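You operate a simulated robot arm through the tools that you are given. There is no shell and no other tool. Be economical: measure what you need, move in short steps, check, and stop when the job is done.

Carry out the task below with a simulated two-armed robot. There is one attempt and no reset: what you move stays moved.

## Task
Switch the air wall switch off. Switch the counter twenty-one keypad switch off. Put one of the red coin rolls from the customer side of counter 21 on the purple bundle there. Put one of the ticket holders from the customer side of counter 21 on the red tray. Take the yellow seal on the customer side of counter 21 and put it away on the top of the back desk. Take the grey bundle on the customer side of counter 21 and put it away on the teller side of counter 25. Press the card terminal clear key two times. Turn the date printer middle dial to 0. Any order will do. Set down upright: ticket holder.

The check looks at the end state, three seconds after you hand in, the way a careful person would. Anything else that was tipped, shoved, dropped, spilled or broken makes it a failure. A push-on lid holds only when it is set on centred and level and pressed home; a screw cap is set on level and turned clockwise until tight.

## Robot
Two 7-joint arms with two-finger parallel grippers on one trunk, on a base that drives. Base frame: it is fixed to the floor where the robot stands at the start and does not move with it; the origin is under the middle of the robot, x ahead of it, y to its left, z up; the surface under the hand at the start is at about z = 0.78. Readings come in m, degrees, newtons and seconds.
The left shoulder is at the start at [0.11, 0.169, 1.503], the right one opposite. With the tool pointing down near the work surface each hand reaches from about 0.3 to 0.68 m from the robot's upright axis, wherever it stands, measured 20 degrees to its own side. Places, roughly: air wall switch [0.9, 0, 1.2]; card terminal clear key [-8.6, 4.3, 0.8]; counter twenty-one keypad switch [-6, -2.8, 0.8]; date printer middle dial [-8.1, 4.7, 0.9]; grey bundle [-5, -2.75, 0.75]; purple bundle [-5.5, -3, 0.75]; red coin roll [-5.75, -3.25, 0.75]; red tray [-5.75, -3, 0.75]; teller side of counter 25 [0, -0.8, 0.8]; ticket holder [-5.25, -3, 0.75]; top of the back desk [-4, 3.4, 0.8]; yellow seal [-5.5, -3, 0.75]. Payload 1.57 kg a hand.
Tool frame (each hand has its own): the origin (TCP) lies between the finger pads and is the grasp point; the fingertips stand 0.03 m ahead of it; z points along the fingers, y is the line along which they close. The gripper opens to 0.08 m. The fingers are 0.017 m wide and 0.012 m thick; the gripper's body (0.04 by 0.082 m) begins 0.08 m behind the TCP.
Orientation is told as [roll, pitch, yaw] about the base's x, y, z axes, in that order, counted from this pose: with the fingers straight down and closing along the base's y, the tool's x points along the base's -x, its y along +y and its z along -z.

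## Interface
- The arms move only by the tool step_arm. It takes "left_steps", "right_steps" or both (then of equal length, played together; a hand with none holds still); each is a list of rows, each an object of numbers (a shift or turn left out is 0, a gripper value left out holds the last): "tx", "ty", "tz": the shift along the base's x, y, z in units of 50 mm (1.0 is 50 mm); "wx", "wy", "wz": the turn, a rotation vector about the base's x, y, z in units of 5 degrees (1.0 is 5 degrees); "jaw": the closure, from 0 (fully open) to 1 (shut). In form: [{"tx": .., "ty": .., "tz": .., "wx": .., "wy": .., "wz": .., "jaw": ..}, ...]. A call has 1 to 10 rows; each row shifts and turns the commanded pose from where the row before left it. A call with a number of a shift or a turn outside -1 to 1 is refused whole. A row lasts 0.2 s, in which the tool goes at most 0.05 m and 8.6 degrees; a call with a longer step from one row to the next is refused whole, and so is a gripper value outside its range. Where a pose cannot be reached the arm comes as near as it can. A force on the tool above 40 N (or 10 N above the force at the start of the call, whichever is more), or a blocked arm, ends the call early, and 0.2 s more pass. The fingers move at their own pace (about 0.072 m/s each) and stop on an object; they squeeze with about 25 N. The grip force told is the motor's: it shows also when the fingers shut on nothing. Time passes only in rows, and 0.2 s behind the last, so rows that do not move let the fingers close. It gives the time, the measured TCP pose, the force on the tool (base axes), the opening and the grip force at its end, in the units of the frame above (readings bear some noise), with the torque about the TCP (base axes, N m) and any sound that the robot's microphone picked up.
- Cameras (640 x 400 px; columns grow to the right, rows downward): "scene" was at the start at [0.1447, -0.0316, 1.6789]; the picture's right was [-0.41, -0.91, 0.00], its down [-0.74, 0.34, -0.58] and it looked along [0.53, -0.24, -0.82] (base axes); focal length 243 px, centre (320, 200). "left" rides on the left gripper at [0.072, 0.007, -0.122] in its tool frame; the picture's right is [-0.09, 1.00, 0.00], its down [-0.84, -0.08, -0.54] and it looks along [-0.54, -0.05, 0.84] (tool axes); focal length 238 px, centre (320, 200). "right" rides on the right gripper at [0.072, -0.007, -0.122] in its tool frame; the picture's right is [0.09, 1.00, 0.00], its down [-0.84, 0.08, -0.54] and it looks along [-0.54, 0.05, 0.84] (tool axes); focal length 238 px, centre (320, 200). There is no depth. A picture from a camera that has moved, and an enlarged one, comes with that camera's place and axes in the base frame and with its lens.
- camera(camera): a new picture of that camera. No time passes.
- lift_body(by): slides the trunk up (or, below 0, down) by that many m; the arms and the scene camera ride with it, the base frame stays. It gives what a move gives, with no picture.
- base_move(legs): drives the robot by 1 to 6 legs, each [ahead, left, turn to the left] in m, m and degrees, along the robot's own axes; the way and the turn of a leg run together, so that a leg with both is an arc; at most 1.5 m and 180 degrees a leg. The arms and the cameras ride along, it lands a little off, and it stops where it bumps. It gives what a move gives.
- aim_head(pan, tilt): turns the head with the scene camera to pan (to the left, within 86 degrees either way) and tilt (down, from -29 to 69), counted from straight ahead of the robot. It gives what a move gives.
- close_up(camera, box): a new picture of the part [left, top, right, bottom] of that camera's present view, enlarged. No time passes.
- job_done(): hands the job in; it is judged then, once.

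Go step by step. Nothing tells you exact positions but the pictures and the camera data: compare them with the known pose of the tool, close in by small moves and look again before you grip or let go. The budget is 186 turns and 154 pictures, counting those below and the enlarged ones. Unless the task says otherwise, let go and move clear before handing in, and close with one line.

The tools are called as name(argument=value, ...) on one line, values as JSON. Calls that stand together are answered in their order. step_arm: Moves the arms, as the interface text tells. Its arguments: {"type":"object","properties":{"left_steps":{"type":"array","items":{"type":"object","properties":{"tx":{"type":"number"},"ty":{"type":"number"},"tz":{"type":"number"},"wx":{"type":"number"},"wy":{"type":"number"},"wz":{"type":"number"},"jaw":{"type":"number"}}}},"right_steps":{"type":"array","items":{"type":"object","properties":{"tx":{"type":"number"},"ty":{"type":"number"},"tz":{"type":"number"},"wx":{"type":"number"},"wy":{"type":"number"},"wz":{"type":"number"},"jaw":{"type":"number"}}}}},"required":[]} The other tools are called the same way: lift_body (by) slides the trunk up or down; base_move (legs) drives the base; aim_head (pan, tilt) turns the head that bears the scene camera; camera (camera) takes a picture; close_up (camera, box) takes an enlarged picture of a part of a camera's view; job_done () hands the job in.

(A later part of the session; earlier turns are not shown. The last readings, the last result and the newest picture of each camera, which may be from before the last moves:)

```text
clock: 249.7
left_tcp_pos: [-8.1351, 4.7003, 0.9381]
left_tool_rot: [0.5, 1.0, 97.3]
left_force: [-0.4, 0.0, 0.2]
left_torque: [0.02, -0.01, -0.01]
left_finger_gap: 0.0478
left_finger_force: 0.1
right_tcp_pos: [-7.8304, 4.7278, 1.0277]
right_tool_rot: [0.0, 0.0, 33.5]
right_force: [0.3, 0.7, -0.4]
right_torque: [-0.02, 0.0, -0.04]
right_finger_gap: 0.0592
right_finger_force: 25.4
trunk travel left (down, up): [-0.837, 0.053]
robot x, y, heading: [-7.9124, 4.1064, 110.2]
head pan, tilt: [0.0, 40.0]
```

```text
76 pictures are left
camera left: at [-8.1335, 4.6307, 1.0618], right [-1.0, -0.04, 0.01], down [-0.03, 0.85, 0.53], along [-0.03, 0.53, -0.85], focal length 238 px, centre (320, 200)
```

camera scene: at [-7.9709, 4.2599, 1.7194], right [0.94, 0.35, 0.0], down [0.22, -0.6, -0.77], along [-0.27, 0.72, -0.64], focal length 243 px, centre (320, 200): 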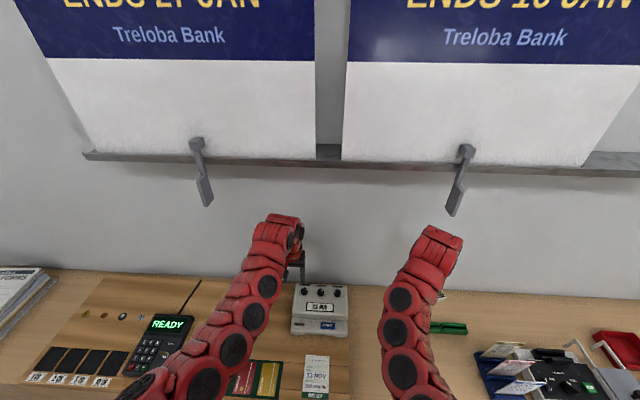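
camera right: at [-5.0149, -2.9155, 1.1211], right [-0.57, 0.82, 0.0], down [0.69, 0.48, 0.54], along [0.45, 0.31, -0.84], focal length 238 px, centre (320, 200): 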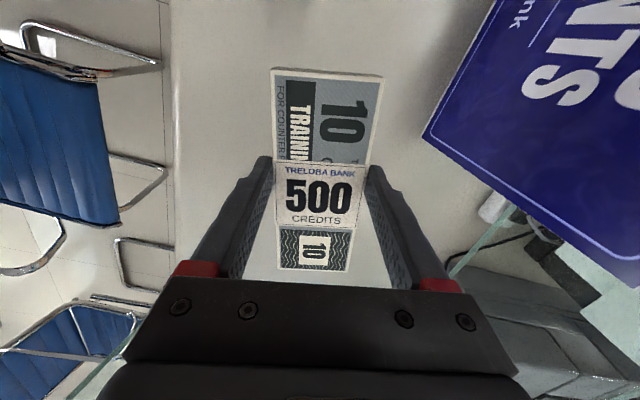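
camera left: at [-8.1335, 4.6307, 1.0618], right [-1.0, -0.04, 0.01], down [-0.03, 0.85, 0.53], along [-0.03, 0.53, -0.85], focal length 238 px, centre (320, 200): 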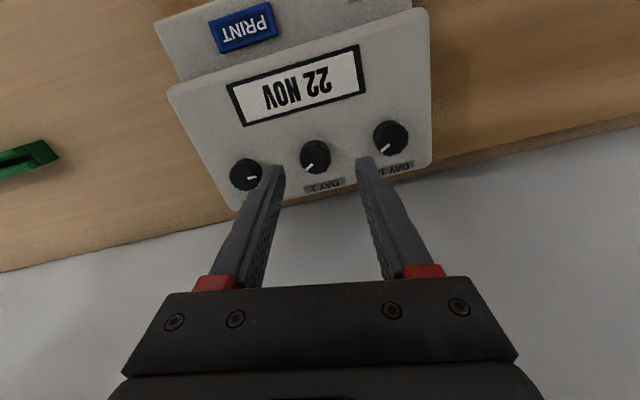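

Nearly centred over the middle knob. Small correction and descend to just around it.

step_arm(left_steps=[{"tx": 0.08, "ty": 0.04}, {"tz": -0.4}, {"tz": -0.3}, {}])

close_up(camera="left", box=[200, 90, 440, 240])

close_up(camera="scene", box=[270, 265, 370, 345])

```text
clock: 250.7
left_tcp_pos: [-8.1377, 4.6978, 0.9115]
left_tool_rot: [0.6, 0.9, 97.4]
left_force: [-0.5, -1.2, 0.4]
left_torque: [-0.02, 0.04, -0.03]
left_finger_gap: 0.0479
left_finger_force: 0.0
left hand out of reach, approached as far as the arm can: row 2
right_tcp_pos: [-7.8294, 4.7279, 1.0273]
right_tool_rot: [0.0, 0.0, 33.5]
right_force: [0.1, -0.2, -1.2]
right_torque: [0.0, 0.02, 0.03]
right_finger_gap: 0.0593
right_finger_force: 24.9
trunk travel left (down, up): [-0.837, 0.053]
robot x, y, heading: [-7.9102, 4.1063, 110.5]
head pan, tilt: [0.0, 40.0]
```

```text
2.67 times, centred on (320, 165) of left
camera zoom: at [-8.1359, 4.6261, 1.0356], right [-1.0, -0.04, 0.01], down [-0.03, 0.85, 0.53], along [-0.03, 0.53, -0.85], focal length 636 px, centre (320, 293)
```

zoom: 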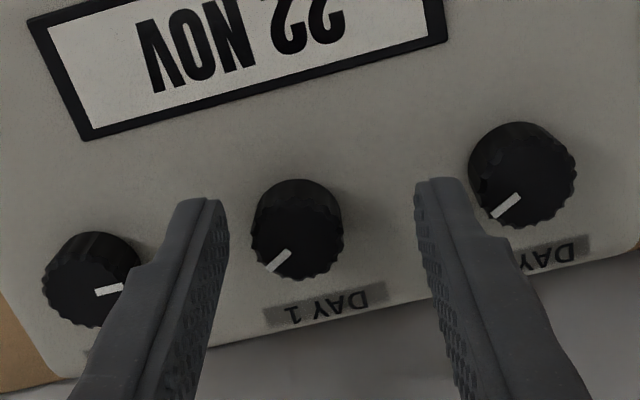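

```text
5.00 times, centred on (320, 305) of scene
camera zoom: at [-7.9715, 4.2606, 1.7193], right [0.94, 0.35, 0.0], down [0.23, -0.6, -0.77], along [-0.27, 0.72, -0.64], focal length 1214 px, centre (320, -325)
```

zoom: 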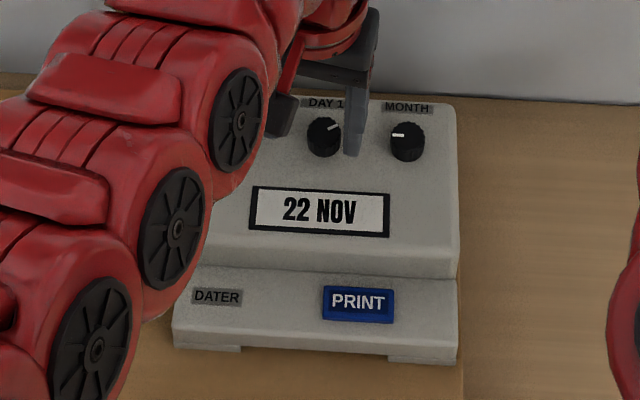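

Knob needs +6 mm x, +6 mm y; reach-limited, so raise the hand, lower the trunk, and correct.

step_arm(left_steps=[{"tz": 1}, {"tz": 0.2}])

lift_body(by=-0.07)

step_arm(left_steps=[{"tx": 0.1, "ty": 0.12}, {}])

close_up(camera="left", box=[200, 90, 440, 240])

```text
clock: 251.3
left_tcp_pos: [-8.1357, 4.6988, 0.9708]
left_tool_rot: [0.7, 1.2, 97.5]
left_force: [0.5, 0.4, 1.2]
left_torque: [-0.04, 0.01, -0.04]
left_finger_gap: 0.0479
left_finger_force: 0.1
right_tcp_pos: [-7.8291, 4.7287, 1.0282]
right_tool_rot: [0.0, 0.0, 33.5]
right_force: [-0.2, 0.5, -1.1]
right_torque: [-0.01, 0.04, -0.02]
right_finger_gap: 0.0593
right_finger_force: 24.7
trunk travel left (down, up): [-0.837, 0.053]
robot x, y, heading: [-7.9108, 4.1055, 110.7]
head pan, tilt: [0.0, 40.0]
```

```text
clock: 252.4
left_tcp_pos: [-8.136, 4.6973, 0.9011]
left_tool_rot: [0.6, 1.0, 97.4]
left_force: [-0.7, 0.1, -0.3]
left_torque: [0.0, 0.02, -0.01]
left_finger_gap: 0.0483
left_finger_force: 0.2
right_tcp_pos: [-7.8302, 4.7285, 0.9568]
right_tool_rot: [-0.1, -0.1, 33.5]
right_force: [0.0, -0.5, -1.3]
right_torque: [-0.01, 0.01, 0.02]
right_finger_gap: 0.0594
right_finger_force: 25.1
trunk travel left (down, up): [-0.767, 0.123]
robot x, y, heading: [-7.9127, 4.1073, 110.5]
head pan, tilt: [0.0, 40.0]
```

```text
clock: 253.0
left_tcp_pos: [-8.1307, 4.7037, 0.9022]
left_tool_rot: [0.5, 1.1, 97.4]
left_force: [0.2, 0.0, 1.1]
left_torque: [-0.02, 0.0, -0.02]
left_finger_gap: 0.0483
left_finger_force: 0.2
right_tcp_pos: [-7.8303, 4.7283, 0.958]
right_tool_rot: [0.1, -0.1, 33.5]
right_force: [1.1, 0.5, -1.1]
right_torque: [0.02, 0.0, -0.01]
right_finger_gap: 0.0595
right_finger_force: 24.5
trunk travel left (down, up): [-0.767, 0.123]
robot x, y, heading: [-7.9118, 4.1079, 110.5]
head pan, tilt: [0.0, 40.0]
```

```text
2.67 times, centred on (320, 165) of left
camera zoom: at [-8.1293, 4.6339, 1.0254], right [-1.0, -0.04, 0.01], down [-0.03, 0.85, 0.53], along [-0.03, 0.53, -0.85], focal length 636 px, centre (320, 293)
```

zoom: 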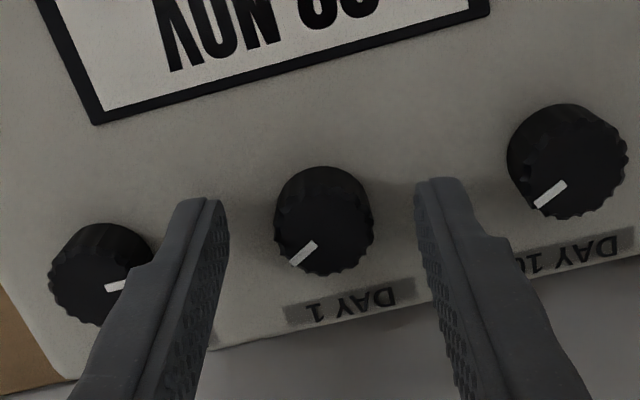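

The tips are already alongside the knob. Close on it gently here.

step_arm(left_steps=[{"tz": -0.03, "tx": -0.03}, {"jaw": 1}, {}, {}, {}])

close_up(camera="left", box=[200, 60, 440, 210])

```text
clock: 254.2
left_tcp_pos: [-8.13, 4.7048, 0.8988]
left_tool_rot: [0.5, 1.1, 97.4]
left_force: [3.6, 1.4, -2.0]
left_torque: [0.7, -0.54, -0.01]
left_finger_gap: 0.0244
left_finger_force: 36.0
right_tcp_pos: [-7.828, 4.7289, 0.9577]
right_tool_rot: [0.0, -0.2, 33.6]
right_force: [-0.3, 0.5, -0.7]
right_torque: [-0.04, 0.03, -0.02]
right_finger_gap: 0.0596
right_finger_force: 24.8
trunk travel left (down, up): [-0.767, 0.123]
robot x, y, heading: [-7.913, 4.1047, 110.5]
head pan, tilt: [0.0, 40.0]
```

```text
2.67 times, centred on (320, 135) of left
camera zoom: at [-8.1301, 4.6343, 1.0235], right [-1.0, -0.04, 0.01], down [-0.03, 0.85, 0.53], along [-0.03, 0.52, -0.85], focal length 636 px, centre (320, 373)
```

zoom: 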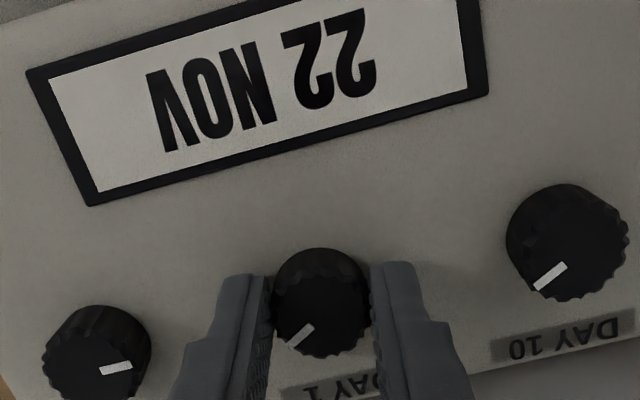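

Knob gripped. Turn counter-clockwise ~36° and read the display.

step_arm(left_steps=[{"wz": 1}, {"wz": 1}, {"wz": 1}, {"wz": 1}, {"wz": 1}, {"wz": 1}, {"wz": 1}])

camera(camera="left")

```text
clock: 255.8
left_tcp_pos: [-8.131, 4.7049, 0.9]
left_tool_rot: [0.6, 1.3, 132.4]
left_force: [10.9, 0.4, -9.0]
left_torque: [0.32, -0.65, -0.04]
left_finger_gap: 0.0244
left_finger_force: 36.7
right_tcp_pos: [-7.8291, 4.7291, 0.9573]
right_tool_rot: [0.0, -0.1, 33.6]
right_force: [0.4, 0.8, -0.7]
right_torque: [-0.03, 0.02, 0.03]
right_finger_gap: 0.0591
right_finger_force: 25.5
trunk travel left (down, up): [-0.767, 0.123]
robot x, y, heading: [-7.9098, 4.1089, 110.3]
head pan, tilt: [0.0, 40.0]
```

```text
71 pictures are left
camera left: at [-8.0902, 4.6497, 1.0236], right [-0.8, -0.6, 0.01], down [-0.51, 0.68, 0.52], along [-0.32, 0.41, -0.85], focal length 238 px, centre (320, 200)
```

left: 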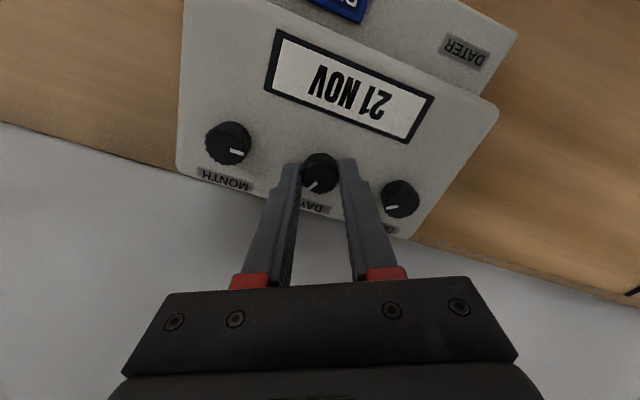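

Display went to 21. Turning another 36°.

step_arm(left_steps=[{"wz": 1}, {"wz": 1}, {"wz": 1}, {"wz": 1}, {"wz": 1}, {"wz": 1}, {"wz": 1}, {"wz": 0.3}])

camera(camera="left")

```text
clock: 257.6
left_tcp_pos: [-8.1329, 4.7066, 0.8998]
left_tool_rot: [0.6, 1.0, 169.0]
left_force: [5.7, 6.8, -5.0]
left_torque: [0.52, -0.04, -0.28]
left_finger_gap: 0.0249
left_finger_force: 36.2
right_tcp_pos: [-7.8288, 4.7291, 0.9568]
right_tool_rot: [0.0, 0.0, 33.6]
right_force: [0.5, 0.5, -0.8]
right_torque: [0.01, 0.01, 0.04]
right_finger_gap: 0.0597
right_finger_force: 25.0
trunk travel left (down, up): [-0.767, 0.123]
robot x, y, heading: [-7.9146, 4.1056, 110.4]
head pan, tilt: [0.0, 40.0]
```

```text
70 pictures are left
camera left: at [-8.0673, 4.6869, 1.024], right [-0.28, -0.96, 0.01], down [-0.81, 0.24, 0.53], along [-0.51, 0.14, -0.85], focal length 238 px, centre (320, 200)
```

left: 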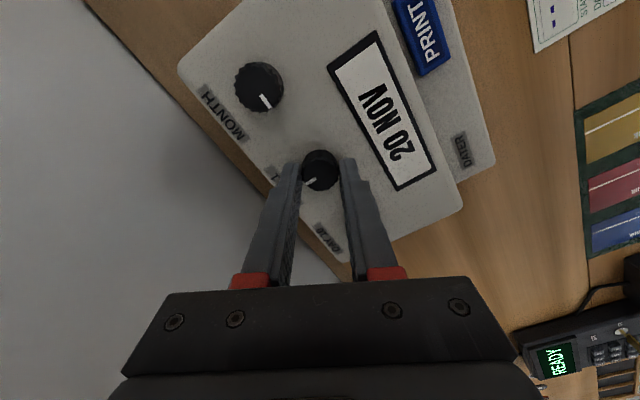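

It reads 20 NOV. Release and lift straight up.

step_arm(left_steps=[{"jaw": 0.4}, {}, {}, {"tz": 0.4}, {"tz": 0.8}, {"tz": 0.4}])

camera(camera="left")

```text
clock: 259.0
left_tcp_pos: [-8.1328, 4.7036, 0.9812]
left_tool_rot: [0.5, 1.0, 168.8]
left_force: [0.1, -0.3, 0.2]
left_torque: [0.01, -0.01, 0.0]
left_finger_gap: 0.0478
left_finger_force: 0.0
right_tcp_pos: [-7.8283, 4.7282, 0.956]
right_tool_rot: [0.0, -0.1, 33.5]
right_force: [-0.9, -0.4, -1.0]
right_torque: [-0.03, 0.02, -0.02]
right_finger_gap: 0.0592
right_finger_force: 25.6
trunk travel left (down, up): [-0.767, 0.123]
robot x, y, heading: [-7.9125, 4.1053, 110.6]
head pan, tilt: [0.0, 40.0]
```

```text
69 pictures are left
camera left: at [-8.0676, 4.6849, 1.1052], right [-0.28, -0.96, 0.01], down [-0.82, 0.24, 0.53], along [-0.51, 0.14, -0.85], focal length 238 px, centre (320, 200)
```

left: 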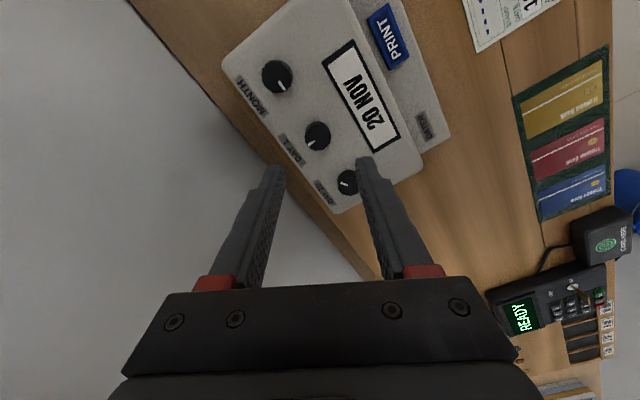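

Date printer reads 20 NOV, done. Rotate the left hand back, then retreat toward the passage for the keypad switch.

step_arm(left_steps=[{"wz": -1}, {"wz": -1}, {"wz": -1}, {"wz": -1}, {"wz": -1}, {"wz": -1}, {"wz": -1}, {"wz": -1}, {"wz": -1}, {"wz": -1}])

base_move(legs=[[-0.74, 0, 0], [0, -1.05, 0], [-1.3, 0, 0], [-0.6, 0, 0], [0, 0, -94.5]])

aim_head(pan=-80, tilt=25)

camera(camera="scene")

```text
clock: 261.2
left_tcp_pos: [-8.1321, 4.7036, 0.9808]
left_tool_rot: [0.5, 1.2, 118.8]
left_force: [-0.1, -0.6, -0.7]
left_torque: [0.03, 0.01, 0.03]
left_finger_gap: 0.048
left_finger_force: 0.2
right_tcp_pos: [-7.83, 4.7282, 0.9573]
right_tool_rot: [0.0, -0.1, 33.5]
right_force: [-0.1, -0.4, -0.2]
right_torque: [-0.02, 0.03, 0.01]
right_finger_gap: 0.0592
right_finger_force: 24.9
trunk travel left (down, up): [-0.767, 0.123]
robot x, y, heading: [-7.9155, 4.1082, 110.6]
head pan, tilt: [0.0, 40.0]
```

```text
clock: 283.4
left_tcp_pos: [-5.4105, 2.1414, 0.9802]
left_tool_rot: [0.6, 1.1, 24.8]
left_force: [0.6, -0.5, 0.7]
left_torque: [-0.02, -0.01, 0.01]
left_finger_gap: 0.048
left_finger_force: 0.0
right_tcp_pos: [-5.4087, 1.8378, 0.9585]
right_tool_rot: [0.0, -0.1, -60.6]
right_force: [-0.6, -0.1, -0.2]
right_torque: [-0.01, 0.0, -0.02]
right_finger_gap: 0.0593
right_finger_force: 24.9
trunk travel left (down, up): [-0.767, 0.123]
robot x, y, heading: [-6.0205, 1.9683, 16.4]
head pan, tilt: [0.0, 40.0]
```

```text
clock: 284.9
left_tcp_pos: [-5.4109, 2.141, 0.9805]
left_tool_rot: [0.6, 1.1, 24.8]
left_force: [-0.5, 0.1, -0.4]
left_torque: [0.01, -0.01, -0.01]
left_finger_gap: 0.0481
left_finger_force: 0.1
right_tcp_pos: [-5.4092, 1.838, 0.9575]
right_tool_rot: [0.0, -0.2, -60.6]
right_force: [-0.8, 0.5, -0.2]
right_torque: [0.01, 0.02, 0.02]
right_finger_gap: 0.0592
right_finger_force: 25.5
trunk travel left (down, up): [-0.767, 0.123]
robot x, y, heading: [-6.0247, 1.9636, 16.1]
head pan, tilt: [-80.0, 25.0]
```

```text
68 pictures are left
camera scene: at [-5.9052, 1.9037, 1.6726], right [-0.9, -0.44, 0.0], down [-0.19, 0.38, -0.91], along [0.4, -0.81, -0.42], focal length 243 px, centre (320, 200)
```

scene: 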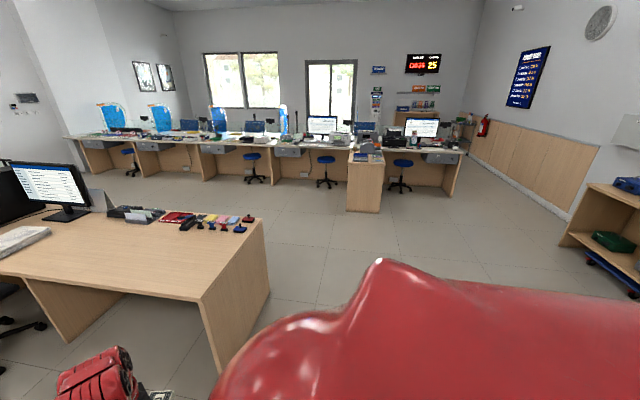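

The way to the passage is clear. Drive diagonally to the passage mouth, keeping heading 16°.

base_move(legs=[[-0.65, -1.137, 0], [-0.65, -1.137, 0], [-0.65, -1.137, 0]])

aim_head(pan=-50, tilt=30)

camera(camera="scene")

```text
clock: 303.7
left_tcp_pos: [-6.375, -1.6349, 0.9812]
left_tool_rot: [0.6, 1.1, 24.7]
left_force: [0.4, 0.0, -0.8]
left_torque: [-0.03, -0.03, 0.02]
left_finger_gap: 0.0483
left_finger_force: 0.1
right_tcp_pos: [-6.3733, -1.9382, 0.9572]
right_tool_rot: [0.0, -0.1, -60.8]
right_force: [-0.9, 0.2, -0.5]
right_torque: [0.02, -0.01, 0.01]
right_finger_gap: 0.0595
right_finger_force: 25.2
trunk travel left (down, up): [-0.767, 0.123]
robot x, y, heading: [-6.9864, -1.8106, 16.1]
head pan, tilt: [-80.0, 25.0]
```

```text
clock: 304.6
left_tcp_pos: [-6.3757, -1.6332, 0.9808]
left_tool_rot: [0.6, 1.1, 24.7]
left_force: [-0.6, 0.0, 0.2]
left_torque: [-0.01, 0.01, 0.01]
left_finger_gap: 0.0479
left_finger_force: 0.1
right_tcp_pos: [-6.3726, -1.9389, 0.9582]
right_tool_rot: [0.0, 0.0, -60.7]
right_force: [-0.9, 0.1, -1.6]
right_torque: [-0.01, 0.03, 0.02]
right_finger_gap: 0.0593
right_finger_force: 24.7
trunk travel left (down, up): [-0.767, 0.123]
robot x, y, heading: [-6.9899, -1.809, 16.3]
head pan, tilt: [-50.0, 30.0]
```

```text
67 pictures are left
camera scene: at [-6.8354, -1.8391, 1.6646], right [-0.56, -0.83, 0.0], down [-0.42, 0.28, -0.87], along [0.72, -0.48, -0.5], focal length 243 px, centre (320, 200)
```

scene: 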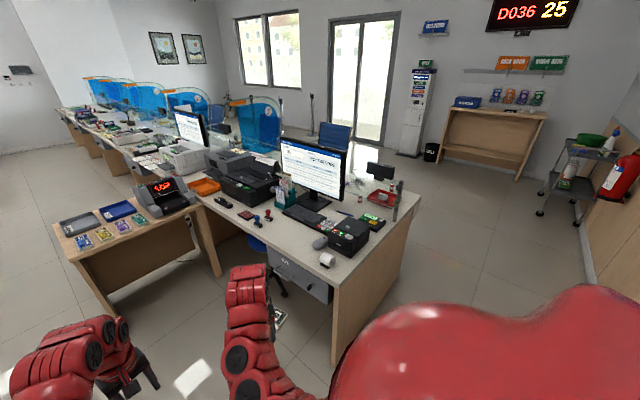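

close_up(camera="scene", box=[300, 170, 430, 270])

```text
4.00 times, centred on (365, 220) of scene
camera zoom: at [-6.8354, -1.8391, 1.6646], right [-0.56, -0.83, 0.0], down [-0.42, 0.28, -0.87], along [0.72, -0.48, -0.5], focal length 972 px, centre (140, 120)
```

zoom: 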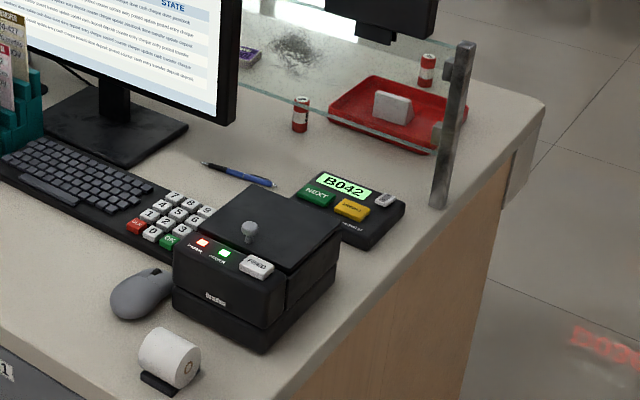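

The keypad (B042, NEXT) has a white rocker at ≈(-6.03,-2.83), with the glass post ≈10 cm toward the customer side. I'll move the left hand left, keep some distance, and slide along the passage.

step_arm(left_steps=[{"tx": -0.25, "ty": 0.9}, {"tx": -0.25, "ty": 0.9}, {"tx": -0.25, "ty": 0.9}, {"tx": -0.25, "ty": 0.9}, {"wz": -1}])

base_move(legs=[[-0.165, -0.2, 0], [0, -1.16, 0]])

aim_head(pan=0, tilt=45)

camera(camera="scene")

camera(camera="left")

```text
clock: 305.8
left_tcp_pos: [-6.4234, -1.4553, 0.9804]
left_tool_rot: [0.7, 1.1, 19.6]
left_force: [0.3, 0.1, 0.1]
left_torque: [-0.01, 0.0, 0.01]
left_finger_gap: 0.0481
left_finger_force: 0.1
right_tcp_pos: [-6.3731, -1.9395, 0.9575]
right_tool_rot: [0.0, -0.1, -60.7]
right_force: [-0.1, 0.0, -0.1]
right_torque: [-0.01, 0.06, 0.0]
right_finger_gap: 0.0592
right_finger_force: 25.2
trunk travel left (down, up): [-0.767, 0.123]
robot x, y, heading: [-6.9857, -1.8108, 16.2]
head pan, tilt: [-50.0, 30.0]
```

```text
clock: 313.2
left_tcp_pos: [-6.2022, -2.8026, 0.9796]
left_tool_rot: [0.6, 1.2, 20.3]
left_force: [0.3, -0.3, -0.4]
left_torque: [0.02, 0.02, 0.01]
left_finger_gap: 0.048
left_finger_force: 0.1
right_tcp_pos: [-6.1457, -3.2851, 0.9572]
right_tool_rot: [-0.1, -0.1, -60.1]
right_force: [0.3, 0.4, -1.3]
right_torque: [-0.02, -0.01, -0.02]
right_finger_gap: 0.0595
right_finger_force: 25.2
trunk travel left (down, up): [-0.767, 0.123]
robot x, y, heading: [-6.76, -3.1636, 16.7]
head pan, tilt: [-50.0, 30.0]
```

```text
clock: 314.4
left_tcp_pos: [-6.2023, -2.8017, 0.9788]
left_tool_rot: [0.6, 1.1, 20.4]
left_force: [0.5, -0.4, 0.1]
left_torque: [-0.02, 0.02, 0.0]
left_finger_gap: 0.0482
left_finger_force: 0.0
right_tcp_pos: [-6.1472, -3.285, 0.9571]
right_tool_rot: [0.1, -0.2, -60.2]
right_force: [0.7, 0.4, -0.8]
right_torque: [-0.01, 0.0, -0.01]
right_finger_gap: 0.0592
right_finger_force: 24.5
trunk travel left (down, up): [-0.767, 0.123]
robot x, y, heading: [-6.7608, -3.163, 17.0]
head pan, tilt: [0.0, 45.0]
```

```text
65 pictures are left
camera scene: at [-6.6073, -3.1181, 1.642], right [0.29, -0.96, 0.0], down [-0.68, -0.2, -0.71], along [0.68, 0.2, -0.71], focal length 243 px, centre (320, 200)
```

scene: 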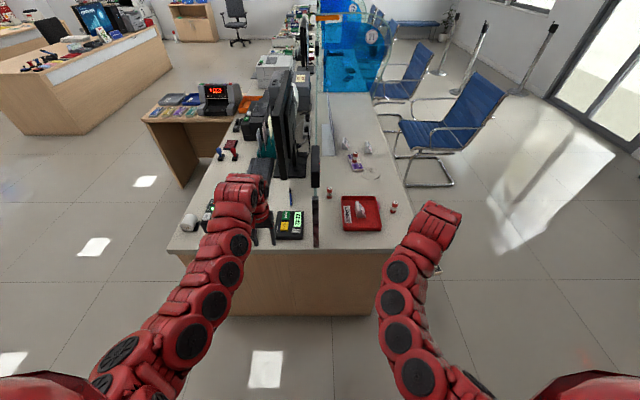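

```text
64 pictures are left
camera left: at [-6.271, -2.8214, 1.1033], right [-0.26, 0.97, 0.01], down [0.82, 0.22, 0.52], along [0.51, 0.14, -0.85], focal length 238 px, centre (320, 200)
```

left: 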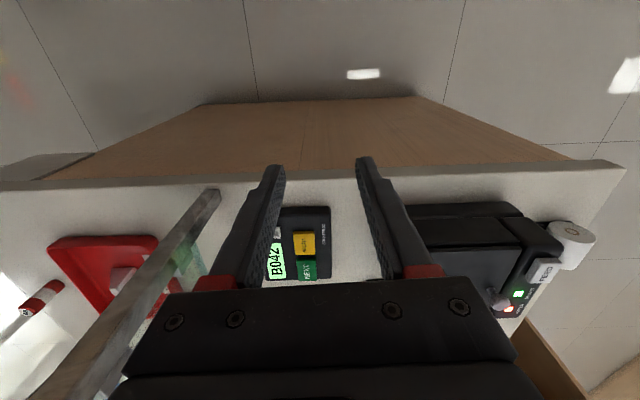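

Good positioning: the left hand is on the teller side of the post. Zoom on the keypad from both cameras.

close_up(camera="scene", box=[260, 190, 340, 250])

close_up(camera="left", box=[200, 180, 360, 300])

```text
6.67 times, centred on (300, 220) of scene
camera zoom: at [-6.6073, -3.1181, 1.642], right [0.29, -0.96, 0.0], down [-0.68, -0.2, -0.71], along [0.68, 0.2, -0.71], focal length 1619 px, centre (453, 67)
```

zoom: 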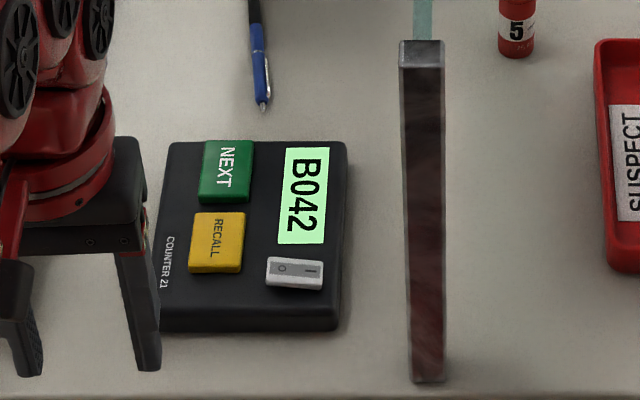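

```text
3.33 times, centred on (280, 240) of left
camera zoom: at [-6.271, -2.8214, 1.1033], right [-0.26, 0.97, 0.01], down [0.82, 0.22, 0.52], along [0.51, 0.14, -0.85], focal length 794 px, centre (453, 67)
```

zoom: 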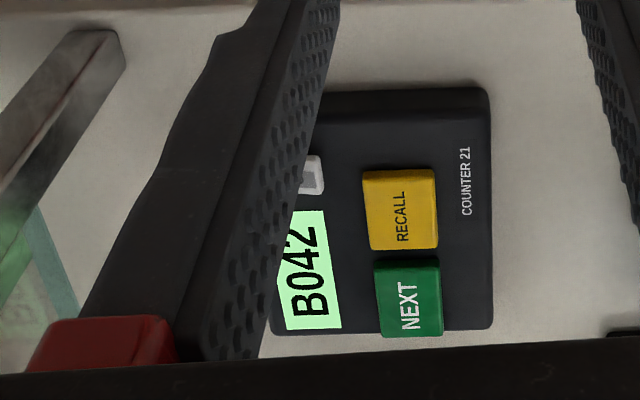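

"COUNTER 21" keypad confirmed; rocker O end (teller side) at ≈(-6.024,-2.825). Move ahead 0.2 m, close the fingers.

base_move(legs=[[0.2, 0, 0]])

step_arm(left_steps=[{"jaw": 1}, {}, {"ty": -0.5}, {"ty": -0.4}, {}])

camera(camera="left")

close_up(camera="scene", box=[240, 200, 380, 300])

```text
clock: 316.0
left_tcp_pos: [-6.0078, -2.7493, 0.978]
left_tool_rot: [0.6, 1.2, 20.0]
left_force: [-0.3, -0.3, -1.1]
left_torque: [0.0, -0.01, 0.03]
left_finger_gap: 0.0479
left_finger_force: 0.1
right_tcp_pos: [-5.9558, -3.231, 0.9578]
right_tool_rot: [0.1, -0.2, -60.3]
right_force: [-0.6, -0.2, -0.5]
right_torque: [0.03, 0.0, -0.02]
right_finger_gap: 0.0593
right_finger_force: 24.6
trunk travel left (down, up): [-0.767, 0.123]
robot x, y, heading: [-6.5694, -3.0992, 16.7]
head pan, tilt: [0.0, 45.0]
```

```text
clock: 317.2
left_tcp_pos: [-6.0086, -2.7917, 0.9799]
left_tool_rot: [0.7, 1.2, 20.0]
left_force: [0.1, 0.4, 0.1]
left_torque: [-0.01, -0.04, 0.0]
left_finger_gap: 0.0
left_finger_force: 21.1
right_tcp_pos: [-5.9556, -3.2294, 0.9573]
right_tool_rot: [0.0, -0.1, -60.4]
right_force: [0.8, -0.4, -1.4]
right_torque: [0.0, 0.01, -0.01]
right_finger_gap: 0.0595
right_finger_force: 24.5
trunk travel left (down, up): [-0.767, 0.123]
robot x, y, heading: [-6.5682, -3.1035, 16.5]
head pan, tilt: [0.0, 45.0]
```

```text
61 pictures are left
camera left: at [-6.0778, -2.81, 1.1036], right [-0.25, 0.97, 0.01], down [0.82, 0.21, 0.52], along [0.51, 0.14, -0.85], focal length 238 px, centre (320, 200)
```

left: 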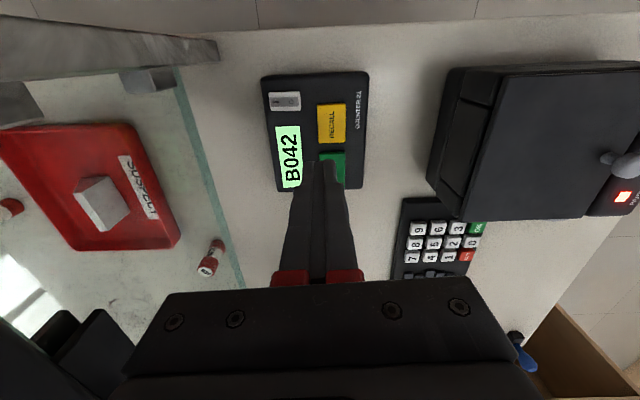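

```text
4.00 times, centred on (310, 250) of scene
camera zoom: at [-6.415, -3.0602, 1.6419], right [0.29, -0.96, 0.0], down [-0.68, -0.2, -0.71], along [0.68, 0.2, -0.71], focal length 972 px, centre (360, 0)
```

zoom: 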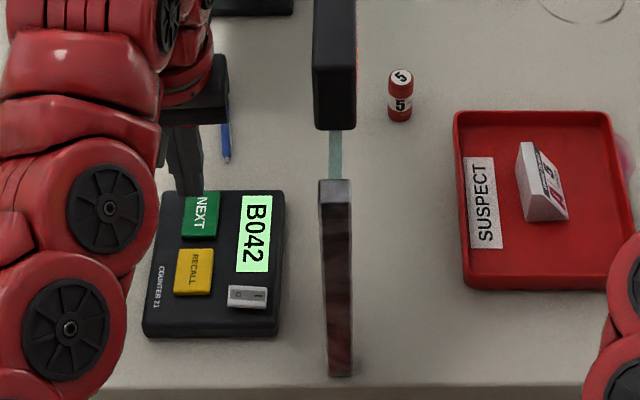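

O end confirmed at (-6.0255,-2.824). Move over it and descend close.

step_arm(left_steps=[{"tx": -0.35, "ty": -0.58}, {"tz": -0.8}, {"tz": -0.8}, {"tz": -0.4}, {}])

close_up(camera="left", box=[240, 100, 400, 210])

close_up(camera="scene", box=[260, 235, 340, 295])

```text
clock: 318.4
left_tcp_pos: [-6.0091, -2.819, 0.8806]
left_tool_rot: [0.6, 1.2, 20.0]
left_force: [-0.4, -0.2, 0.2]
left_torque: [0.02, 0.01, -0.01]
left_finger_gap: 0.0001
left_finger_force: 21.1
left hand out of reach, approached as far as the arm can: row 1
right_tcp_pos: [-5.9555, -3.2306, 0.9582]
right_tool_rot: [0.0, -0.1, -60.4]
right_force: [-0.1, 0.3, -1.2]
right_torque: [0.0, 0.0, 0.01]
right_finger_gap: 0.0594
right_finger_force: 24.8
trunk travel left (down, up): [-0.767, 0.123]
robot x, y, heading: [-6.5685, -3.1054, 16.5]
head pan, tilt: [0.0, 45.0]
```

```text
3.64 times, centred on (320, 155) of left
camera zoom: at [-6.0784, -2.8384, 1.0045], right [-0.25, 0.97, 0.01], down [0.82, 0.21, 0.53], along [0.51, 0.14, -0.85], focal length 867 px, centre (320, 364)
```

zoom: 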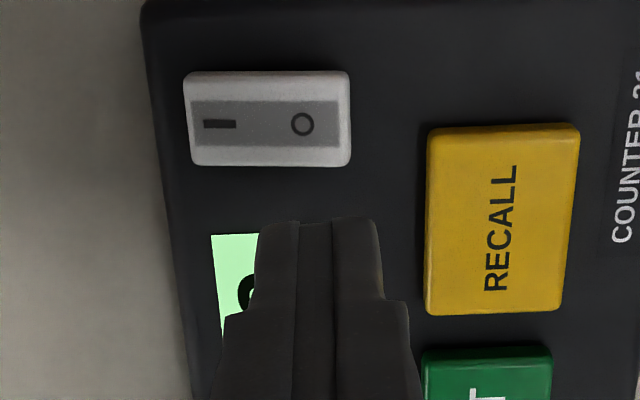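

```text
6.67 times, centred on (300, 265) of scene
camera zoom: at [-6.4154, -3.0607, 1.642], right [0.29, -0.96, 0.0], down [-0.68, -0.2, -0.71], along [0.68, 0.2, -0.71], focal length 1619 px, centre (453, -233)
```

zoom: 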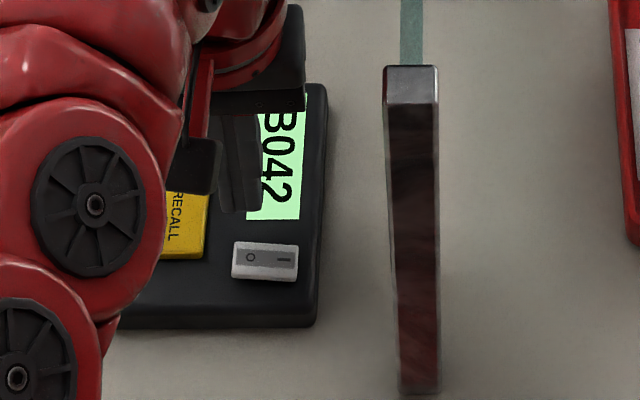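

Shift 15 mm toward me and check.

step_arm(left_steps=[{"tx": -0.31, "ty": -0.09}, {"tz": -0.3}, {}])

close_up(camera="left", box=[240, 100, 400, 210])

```text
clock: 319.2
left_tcp_pos: [-6.0233, -2.8237, 0.8662]
left_tool_rot: [0.6, 1.2, 20.0]
left_force: [-0.8, -0.4, -0.1]
left_torque: [0.05, 0.01, 0.0]
left_finger_gap: 0.0
left_finger_force: 22.0
right_tcp_pos: [-5.9552, -3.231, 0.9575]
right_tool_rot: [0.0, -0.1, -60.4]
right_force: [-0.1, 0.1, -0.8]
right_torque: [0.02, 0.04, -0.02]
right_finger_gap: 0.0592
right_finger_force: 24.8
trunk travel left (down, up): [-0.767, 0.123]
robot x, y, heading: [-6.5665, -3.1038, 16.7]
head pan, tilt: [0.0, 45.0]
```

```text
3.64 times, centred on (320, 155) of left
camera zoom: at [-6.0937, -2.8433, 0.9893], right [-0.25, 0.97, 0.01], down [0.82, 0.21, 0.52], along [0.51, 0.14, -0.85], focal length 867 px, centre (320, 364)
```

zoom: 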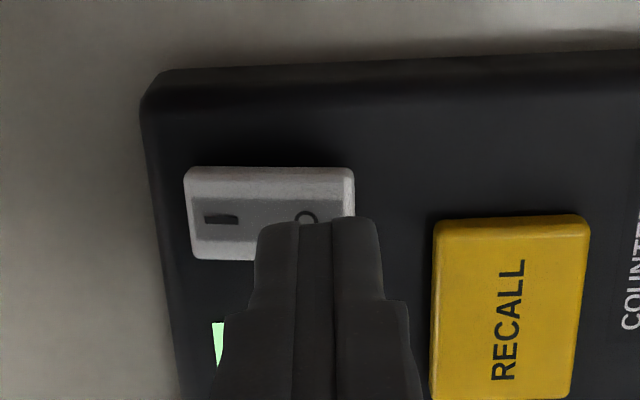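

Shift 3 mm more outward and press slowly.

step_arm(left_steps=[{"ty": 0.06, "tx": -0.02}, {"tz": -0.2}, {"tz": -0.1}, {"tz": -0.06}, {"tz": -0.06}, {"tz": -0.06}])

```text
clock: 320.6
left_tcp_pos: [-6.0253, -2.8195, 0.8465]
left_tool_rot: [0.7, 0.5, 19.9]
left_force: [-12.8, 0.3, 22.9]
left_torque: [-0.24, 0.3, -0.15]
left_finger_gap: 0.0
left_finger_force: 21.4
right_tcp_pos: [-5.9581, -3.2307, 0.9592]
right_tool_rot: [0.2, -0.2, -60.3]
right_force: [-0.2, 0.8, -0.4]
right_torque: [0.02, 0.05, 0.02]
right_finger_gap: 0.0592
right_finger_force: 24.8
trunk travel left (down, up): [-0.767, 0.123]
robot x, y, heading: [-6.5705, -3.1029, 16.5]
head pan, tilt: [0.0, 45.0]
heard: click
stopped in row 6 (left hand): the force on the tool passed its limit at 44 N (the readings are from after the stop); the commanded pose is now the measured one
```

Click. Lift and check the rocker.

step_arm(left_steps=[{"tz": 0.4}, {"tz": 0.8}, {"tz": 0.6, "tx": 0.2}, {"tx": 0.4, "ty": 0.8}, {"ty": 0.8}])

camera(camera="left")

close_up(camera="scene", box=[260, 235, 340, 295])

```text
clock: 321.8
left_tcp_pos: [-5.994, -2.7401, 0.9329]
left_tool_rot: [0.6, 0.7, 20.0]
left_force: [0.4, -0.1, -0.5]
left_torque: [0.03, 0.0, 0.01]
left_finger_gap: 0.0
left_finger_force: 21.2
right_tcp_pos: [-5.9567, -3.2299, 0.9579]
right_tool_rot: [0.0, -0.2, -60.4]
right_force: [-0.9, 0.3, -1.6]
right_torque: [0.03, 0.0, -0.02]
right_finger_gap: 0.0595
right_finger_force: 24.4
trunk travel left (down, up): [-0.767, 0.123]
robot x, y, heading: [-6.569, -3.1062, 16.5]
head pan, tilt: [0.0, 45.0]
```

```text
56 pictures are left
camera left: at [-6.0637, -2.7596, 1.0561], right [-0.25, 0.97, 0.01], down [0.82, 0.21, 0.53], along [0.51, 0.14, -0.85], focal length 238 px, centre (320, 200)
```

left: 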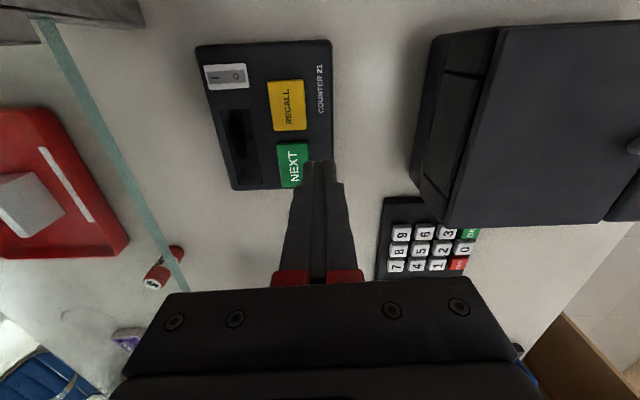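

```text
6.67 times, centred on (300, 265) of scene
camera zoom: at [-6.4161, -3.06, 1.6421], right [0.29, -0.96, 0.0], down [-0.68, -0.2, -0.71], along [0.68, 0.2, -0.71], focal length 1619 px, centre (453, -233)
```

zoom: 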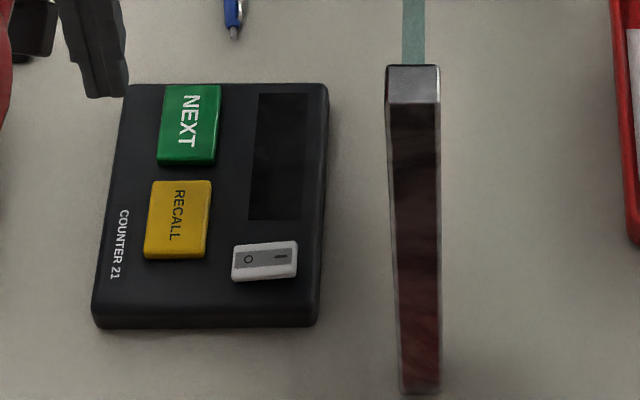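

The display went dark and the rocker is on O: keypad off. Now carry the grey bundle to counter 25: retreat out of the passage into the corridor.

base_move(legs=[[-0.2, 0, 0], [0, 1.16, 0], [0.165, 0.2, 0], [0.73, 1.03, 0]])

aim_head(pan=0, tilt=25)

camera(camera="scene")

```text
clock: 336.3
left_tcp_pos: [-5.9658, -0.2794, 0.9335]
left_tool_rot: [0.6, 0.7, 18.1]
left_force: [0.0, 0.2, -0.2]
left_torque: [0.01, -0.02, 0.01]
left_finger_gap: 0.0002
left_finger_force: 21.3
right_tcp_pos: [-5.945, -0.7686, 0.9571]
right_tool_rot: [0.0, -0.1, -62.4]
right_force: [-0.1, -0.1, -1.9]
right_torque: [0.01, 0.02, 0.01]
right_finger_gap: 0.0593
right_finger_force: 25.0
trunk travel left (down, up): [-0.767, 0.123]
robot x, y, heading: [-6.5569, -0.6204, 14.6]
head pan, tilt: [0.0, 45.0]
```

```text
clock: 337.2
left_tcp_pos: [-5.9662, -0.2786, 0.9329]
left_tool_rot: [0.7, 0.7, 18.0]
left_force: [0.8, 0.2, -0.6]
left_torque: [0.01, -0.01, 0.02]
left_finger_gap: 0.0002
left_finger_force: 21.0
right_tcp_pos: [-5.947, -0.7698, 0.9581]
right_tool_rot: [-0.1, -0.2, -62.5]
right_force: [0.1, -0.3, -1.0]
right_torque: [0.03, 0.01, 0.01]
right_finger_gap: 0.0594
right_finger_force: 25.1
trunk travel left (down, up): [-0.767, 0.123]
robot x, y, heading: [-6.5517, -0.6243, 14.5]
head pan, tilt: [0.0, 25.0]
```

```text
54 pictures are left
camera scene: at [-6.3894, -0.5809, 1.6725], right [0.25, -0.97, 0.0], down [-0.41, -0.11, -0.91], along [0.88, 0.23, -0.42], focal length 243 px, centre (320, 200)
```

scene: 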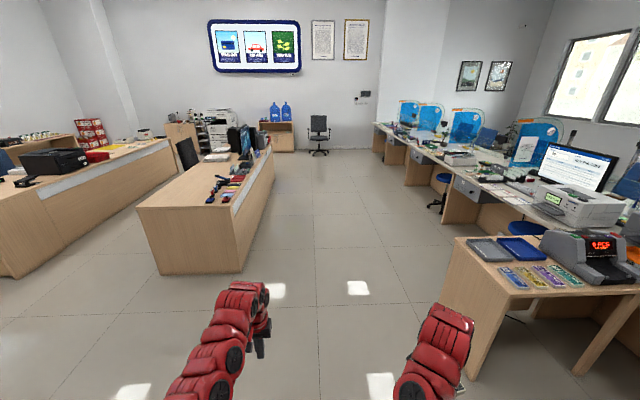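

The corridor is clear. Drive down it toward counter 25.

base_move(legs=[[0, 0, -3.5], [1.4, 0, 0], [1.4, 0, 0], [1.4, 0, 0], [1.2, 0, 0]])

aim_head(pan=-40, tilt=30)

camera(camera="scene")

```text
clock: 363.4
left_tcp_pos: [-0.7209, 0.9297, 0.9328]
left_tool_rot: [0.7, 0.8, 18.6]
left_force: [0.6, -0.3, 0.8]
left_torque: [0.0, 0.02, 0.03]
left_finger_gap: 0.0002
left_finger_force: 21.3
right_tcp_pos: [-0.695, 0.4387, 0.9573]
right_tool_rot: [0.1, 0.0, -61.9]
right_force: [-0.1, 0.3, -0.3]
right_torque: [0.0, 0.0, -0.01]
right_finger_gap: 0.0593
right_finger_force: 25.2
trunk travel left (down, up): [-0.767, 0.123]
robot x, y, heading: [-1.3033, 0.5797, 15.3]
head pan, tilt: [0.0, 25.0]
```

```text
clock: 364.4
left_tcp_pos: [-0.7207, 0.9292, 0.9329]
left_tool_rot: [0.7, 0.7, 18.4]
left_force: [0.2, 0.1, -0.4]
left_torque: [0.04, 0.05, 0.0]
left_finger_gap: 0.0
left_finger_force: 21.3
right_tcp_pos: [-0.6954, 0.439, 0.9573]
right_tool_rot: [0.0, -0.1, -61.9]
right_force: [0.1, 0.2, -0.7]
right_torque: [0.01, 0.0, -0.03]
right_finger_gap: 0.0592
right_finger_force: 25.3
trunk travel left (down, up): [-0.767, 0.123]
robot x, y, heading: [-1.3029, 0.5773, 15.0]
head pan, tilt: [-40.0, 30.0]
```

```text
53 pictures are left
camera scene: at [-1.1475, 0.5613, 1.6646], right [-0.42, -0.91, 0.0], down [-0.45, 0.21, -0.87], along [0.79, -0.36, -0.5], focal length 243 px, centre (320, 200)
```

scene: 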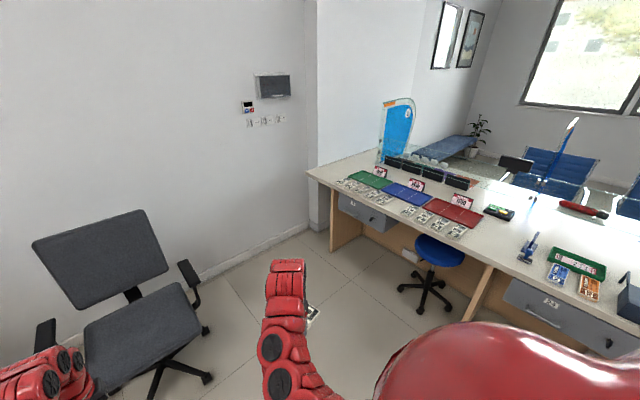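

Counter 25 ahead right with coloured mats; an office chair is to my left front. Zoom on the counter for free space.

close_up(camera="scene", box=[300, 140, 640, 340])

```text
1.88 times, centred on (470, 240) of scene
camera zoom: at [-1.1475, 0.5613, 1.6646], right [-0.42, -0.91, 0.0], down [-0.45, 0.21, -0.87], along [0.79, -0.36, -0.5], focal length 457 px, centre (38, 125)
```

zoom: 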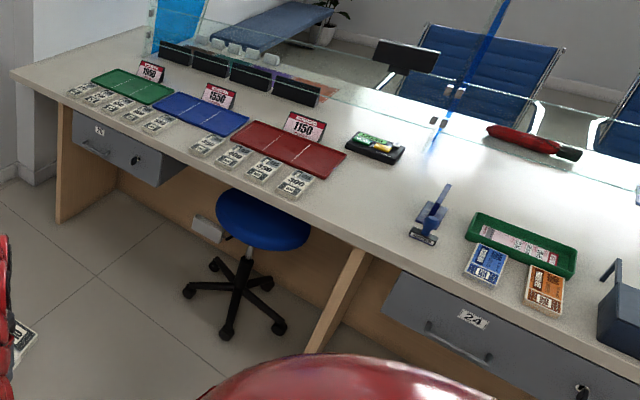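

Free space on counter 25 between the red mat and the divider, around (-0.53,-0.79). Turn to face the counter, rotate the bundle depth-wise, and approach.

base_move(legs=[[0, 0, -89], [0.55, 0.5, 0]])

step_arm(right_steps=[{"wz": 1}, {"wz": 1}, {"wz": 1}, {"wz": 1}, {"wz": 1}, {"wz": 1}, {"wz": 1}, {"wz": 1}, {"wz": 1}, {"wz": 1}])

step_arm(right_steps=[{"wz": 1}, {"wz": 1}, {"wz": 1}, {"wz": 1}, {"wz": 1}, {"tz": 0.5}])

aim_head(pan=0, tilt=50)

camera(camera="scene")

```text
clock: 372.2
left_tcp_pos: [-0.3528, -0.406, 0.933]
left_tool_rot: [0.8, 0.6, -72.2]
left_force: [-0.3, -0.8, -0.4]
left_torque: [-0.05, -0.03, -0.02]
left_finger_gap: 0.0001
left_finger_force: 20.9
right_tcp_pos: [-0.8434, -0.4263, 0.9576]
right_tool_rot: [0.0, -0.1, -152.6]
right_force: [0.0, -0.5, -0.7]
right_torque: [0.04, 0.0, 0.03]
right_finger_gap: 0.0593
right_finger_force: 25.3
trunk travel left (down, up): [-0.767, 0.123]
robot x, y, heading: [-0.6945, 0.1802, -75.4]
head pan, tilt: [-40.0, 30.0]
```

```text
clock: 374.4
left_tcp_pos: [-0.352, -0.4066, 0.9319]
left_tool_rot: [0.7, 0.7, -72.2]
left_force: [-0.1, 0.7, 0.0]
left_torque: [-0.01, 0.02, 0.01]
left_finger_gap: 0.0
left_finger_force: 21.5
right_tcp_pos: [-0.8432, -0.4257, 0.9568]
right_tool_rot: [0.0, 0.0, -102.4]
right_force: [0.0, 0.3, -1.5]
right_torque: [0.02, 0.02, -0.03]
right_finger_gap: 0.0594
right_finger_force: 25.0
trunk travel left (down, up): [-0.767, 0.123]
robot x, y, heading: [-0.6891, 0.1831, -75.7]
head pan, tilt: [-40.0, 30.0]
```

```text
clock: 375.9
left_tcp_pos: [-0.3529, -0.4063, 0.9319]
left_tool_rot: [0.7, 0.6, -72.3]
left_force: [-0.6, 0.1, 0.5]
left_torque: [0.06, -0.01, -0.02]
left_finger_gap: 0.0002
left_finger_force: 21.1
right_tcp_pos: [-0.8435, -0.4266, 0.9576]
right_tool_rot: [0.0, -0.1, -77.5]
right_force: [-0.6, 1.0, -0.9]
right_torque: [0.0, 0.01, -0.02]
right_finger_gap: 0.0595
right_finger_force: 24.6
right hand out of reach, approached as far as the arm can: row 6
trunk travel left (down, up): [-0.767, 0.123]
robot x, y, heading: [-0.6931, 0.18, -75.6]
head pan, tilt: [-40.0, 30.0]
```

```text
clock: 376.9
left_tcp_pos: [-0.3522, -0.4068, 0.9318]
left_tool_rot: [0.7, 0.7, -72.3]
left_force: [0.1, -0.5, 0.1]
left_torque: [0.0, -0.01, 0.01]
left_finger_gap: 0.0
left_finger_force: 21.3
right_tcp_pos: [-0.8434, -0.425, 0.9571]
right_tool_rot: [0.1, -0.1, -77.5]
right_force: [-0.5, 0.4, -1.3]
right_torque: [0.01, 0.01, 0.0]
right_finger_gap: 0.0593
right_finger_force: 25.0
trunk travel left (down, up): [-0.767, 0.123]
robot x, y, heading: [-0.6931, 0.1824, -75.6]
head pan, tilt: [0.0, 50.0]
```

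```text
51 pictures are left
camera scene: at [-0.657, 0.0283, 1.6351], right [-0.97, -0.25, 0.0], down [-0.19, 0.74, -0.64], along [0.16, -0.62, -0.77], focal length 243 px, centre (320, 200)
```

scene: 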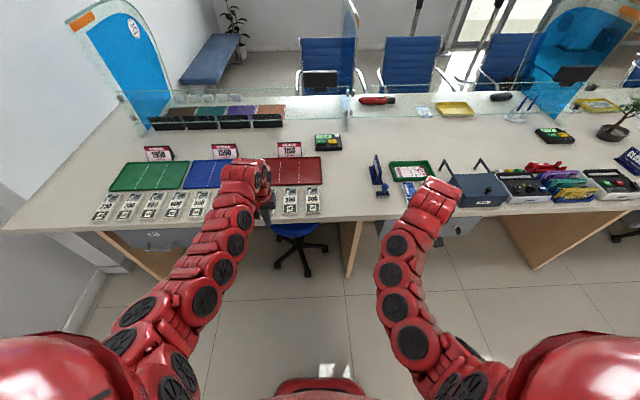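

Target spot ≈(-0.525,-0.82) between red mat and divider. Approach while staying clear of the stool.

base_move(legs=[[0.36, 0.12, 0]])

camera(camera="right")

```text
clock: 379.3
left_tcp_pos: [-0.1481, -0.7184, 0.9333]
left_tool_rot: [0.7, 0.7, -72.2]
left_force: [-0.4, 0.0, 0.4]
left_torque: [-0.05, -0.01, 0.0]
left_finger_gap: 0.0
left_finger_force: 21.4
right_tcp_pos: [-0.6389, -0.7378, 0.9583]
right_tool_rot: [0.0, -0.1, -77.6]
right_force: [-0.4, 0.2, -0.7]
right_torque: [0.04, -0.03, 0.0]
right_finger_gap: 0.0593
right_finger_force: 25.1
trunk travel left (down, up): [-0.767, 0.123]
robot x, y, heading: [-0.4903, -0.1275, -75.6]
head pan, tilt: [0.0, 50.0]
```

```text
50 pictures are left
camera right: at [-0.6604, -0.6679, 1.0787], right [0.95, 0.3, 0.0], down [0.26, -0.8, 0.54], along [0.17, -0.52, -0.84], focal length 238 px, centre (320, 200)
```

right: 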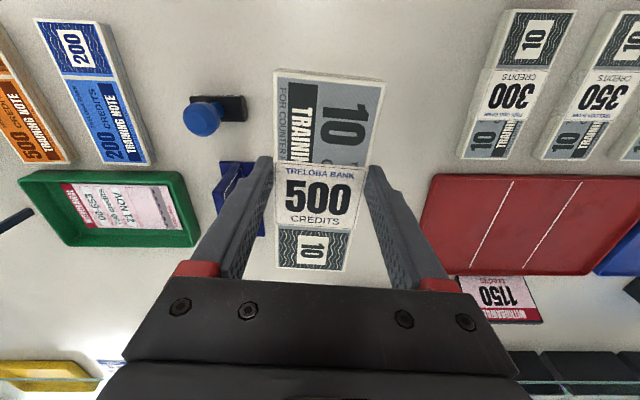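

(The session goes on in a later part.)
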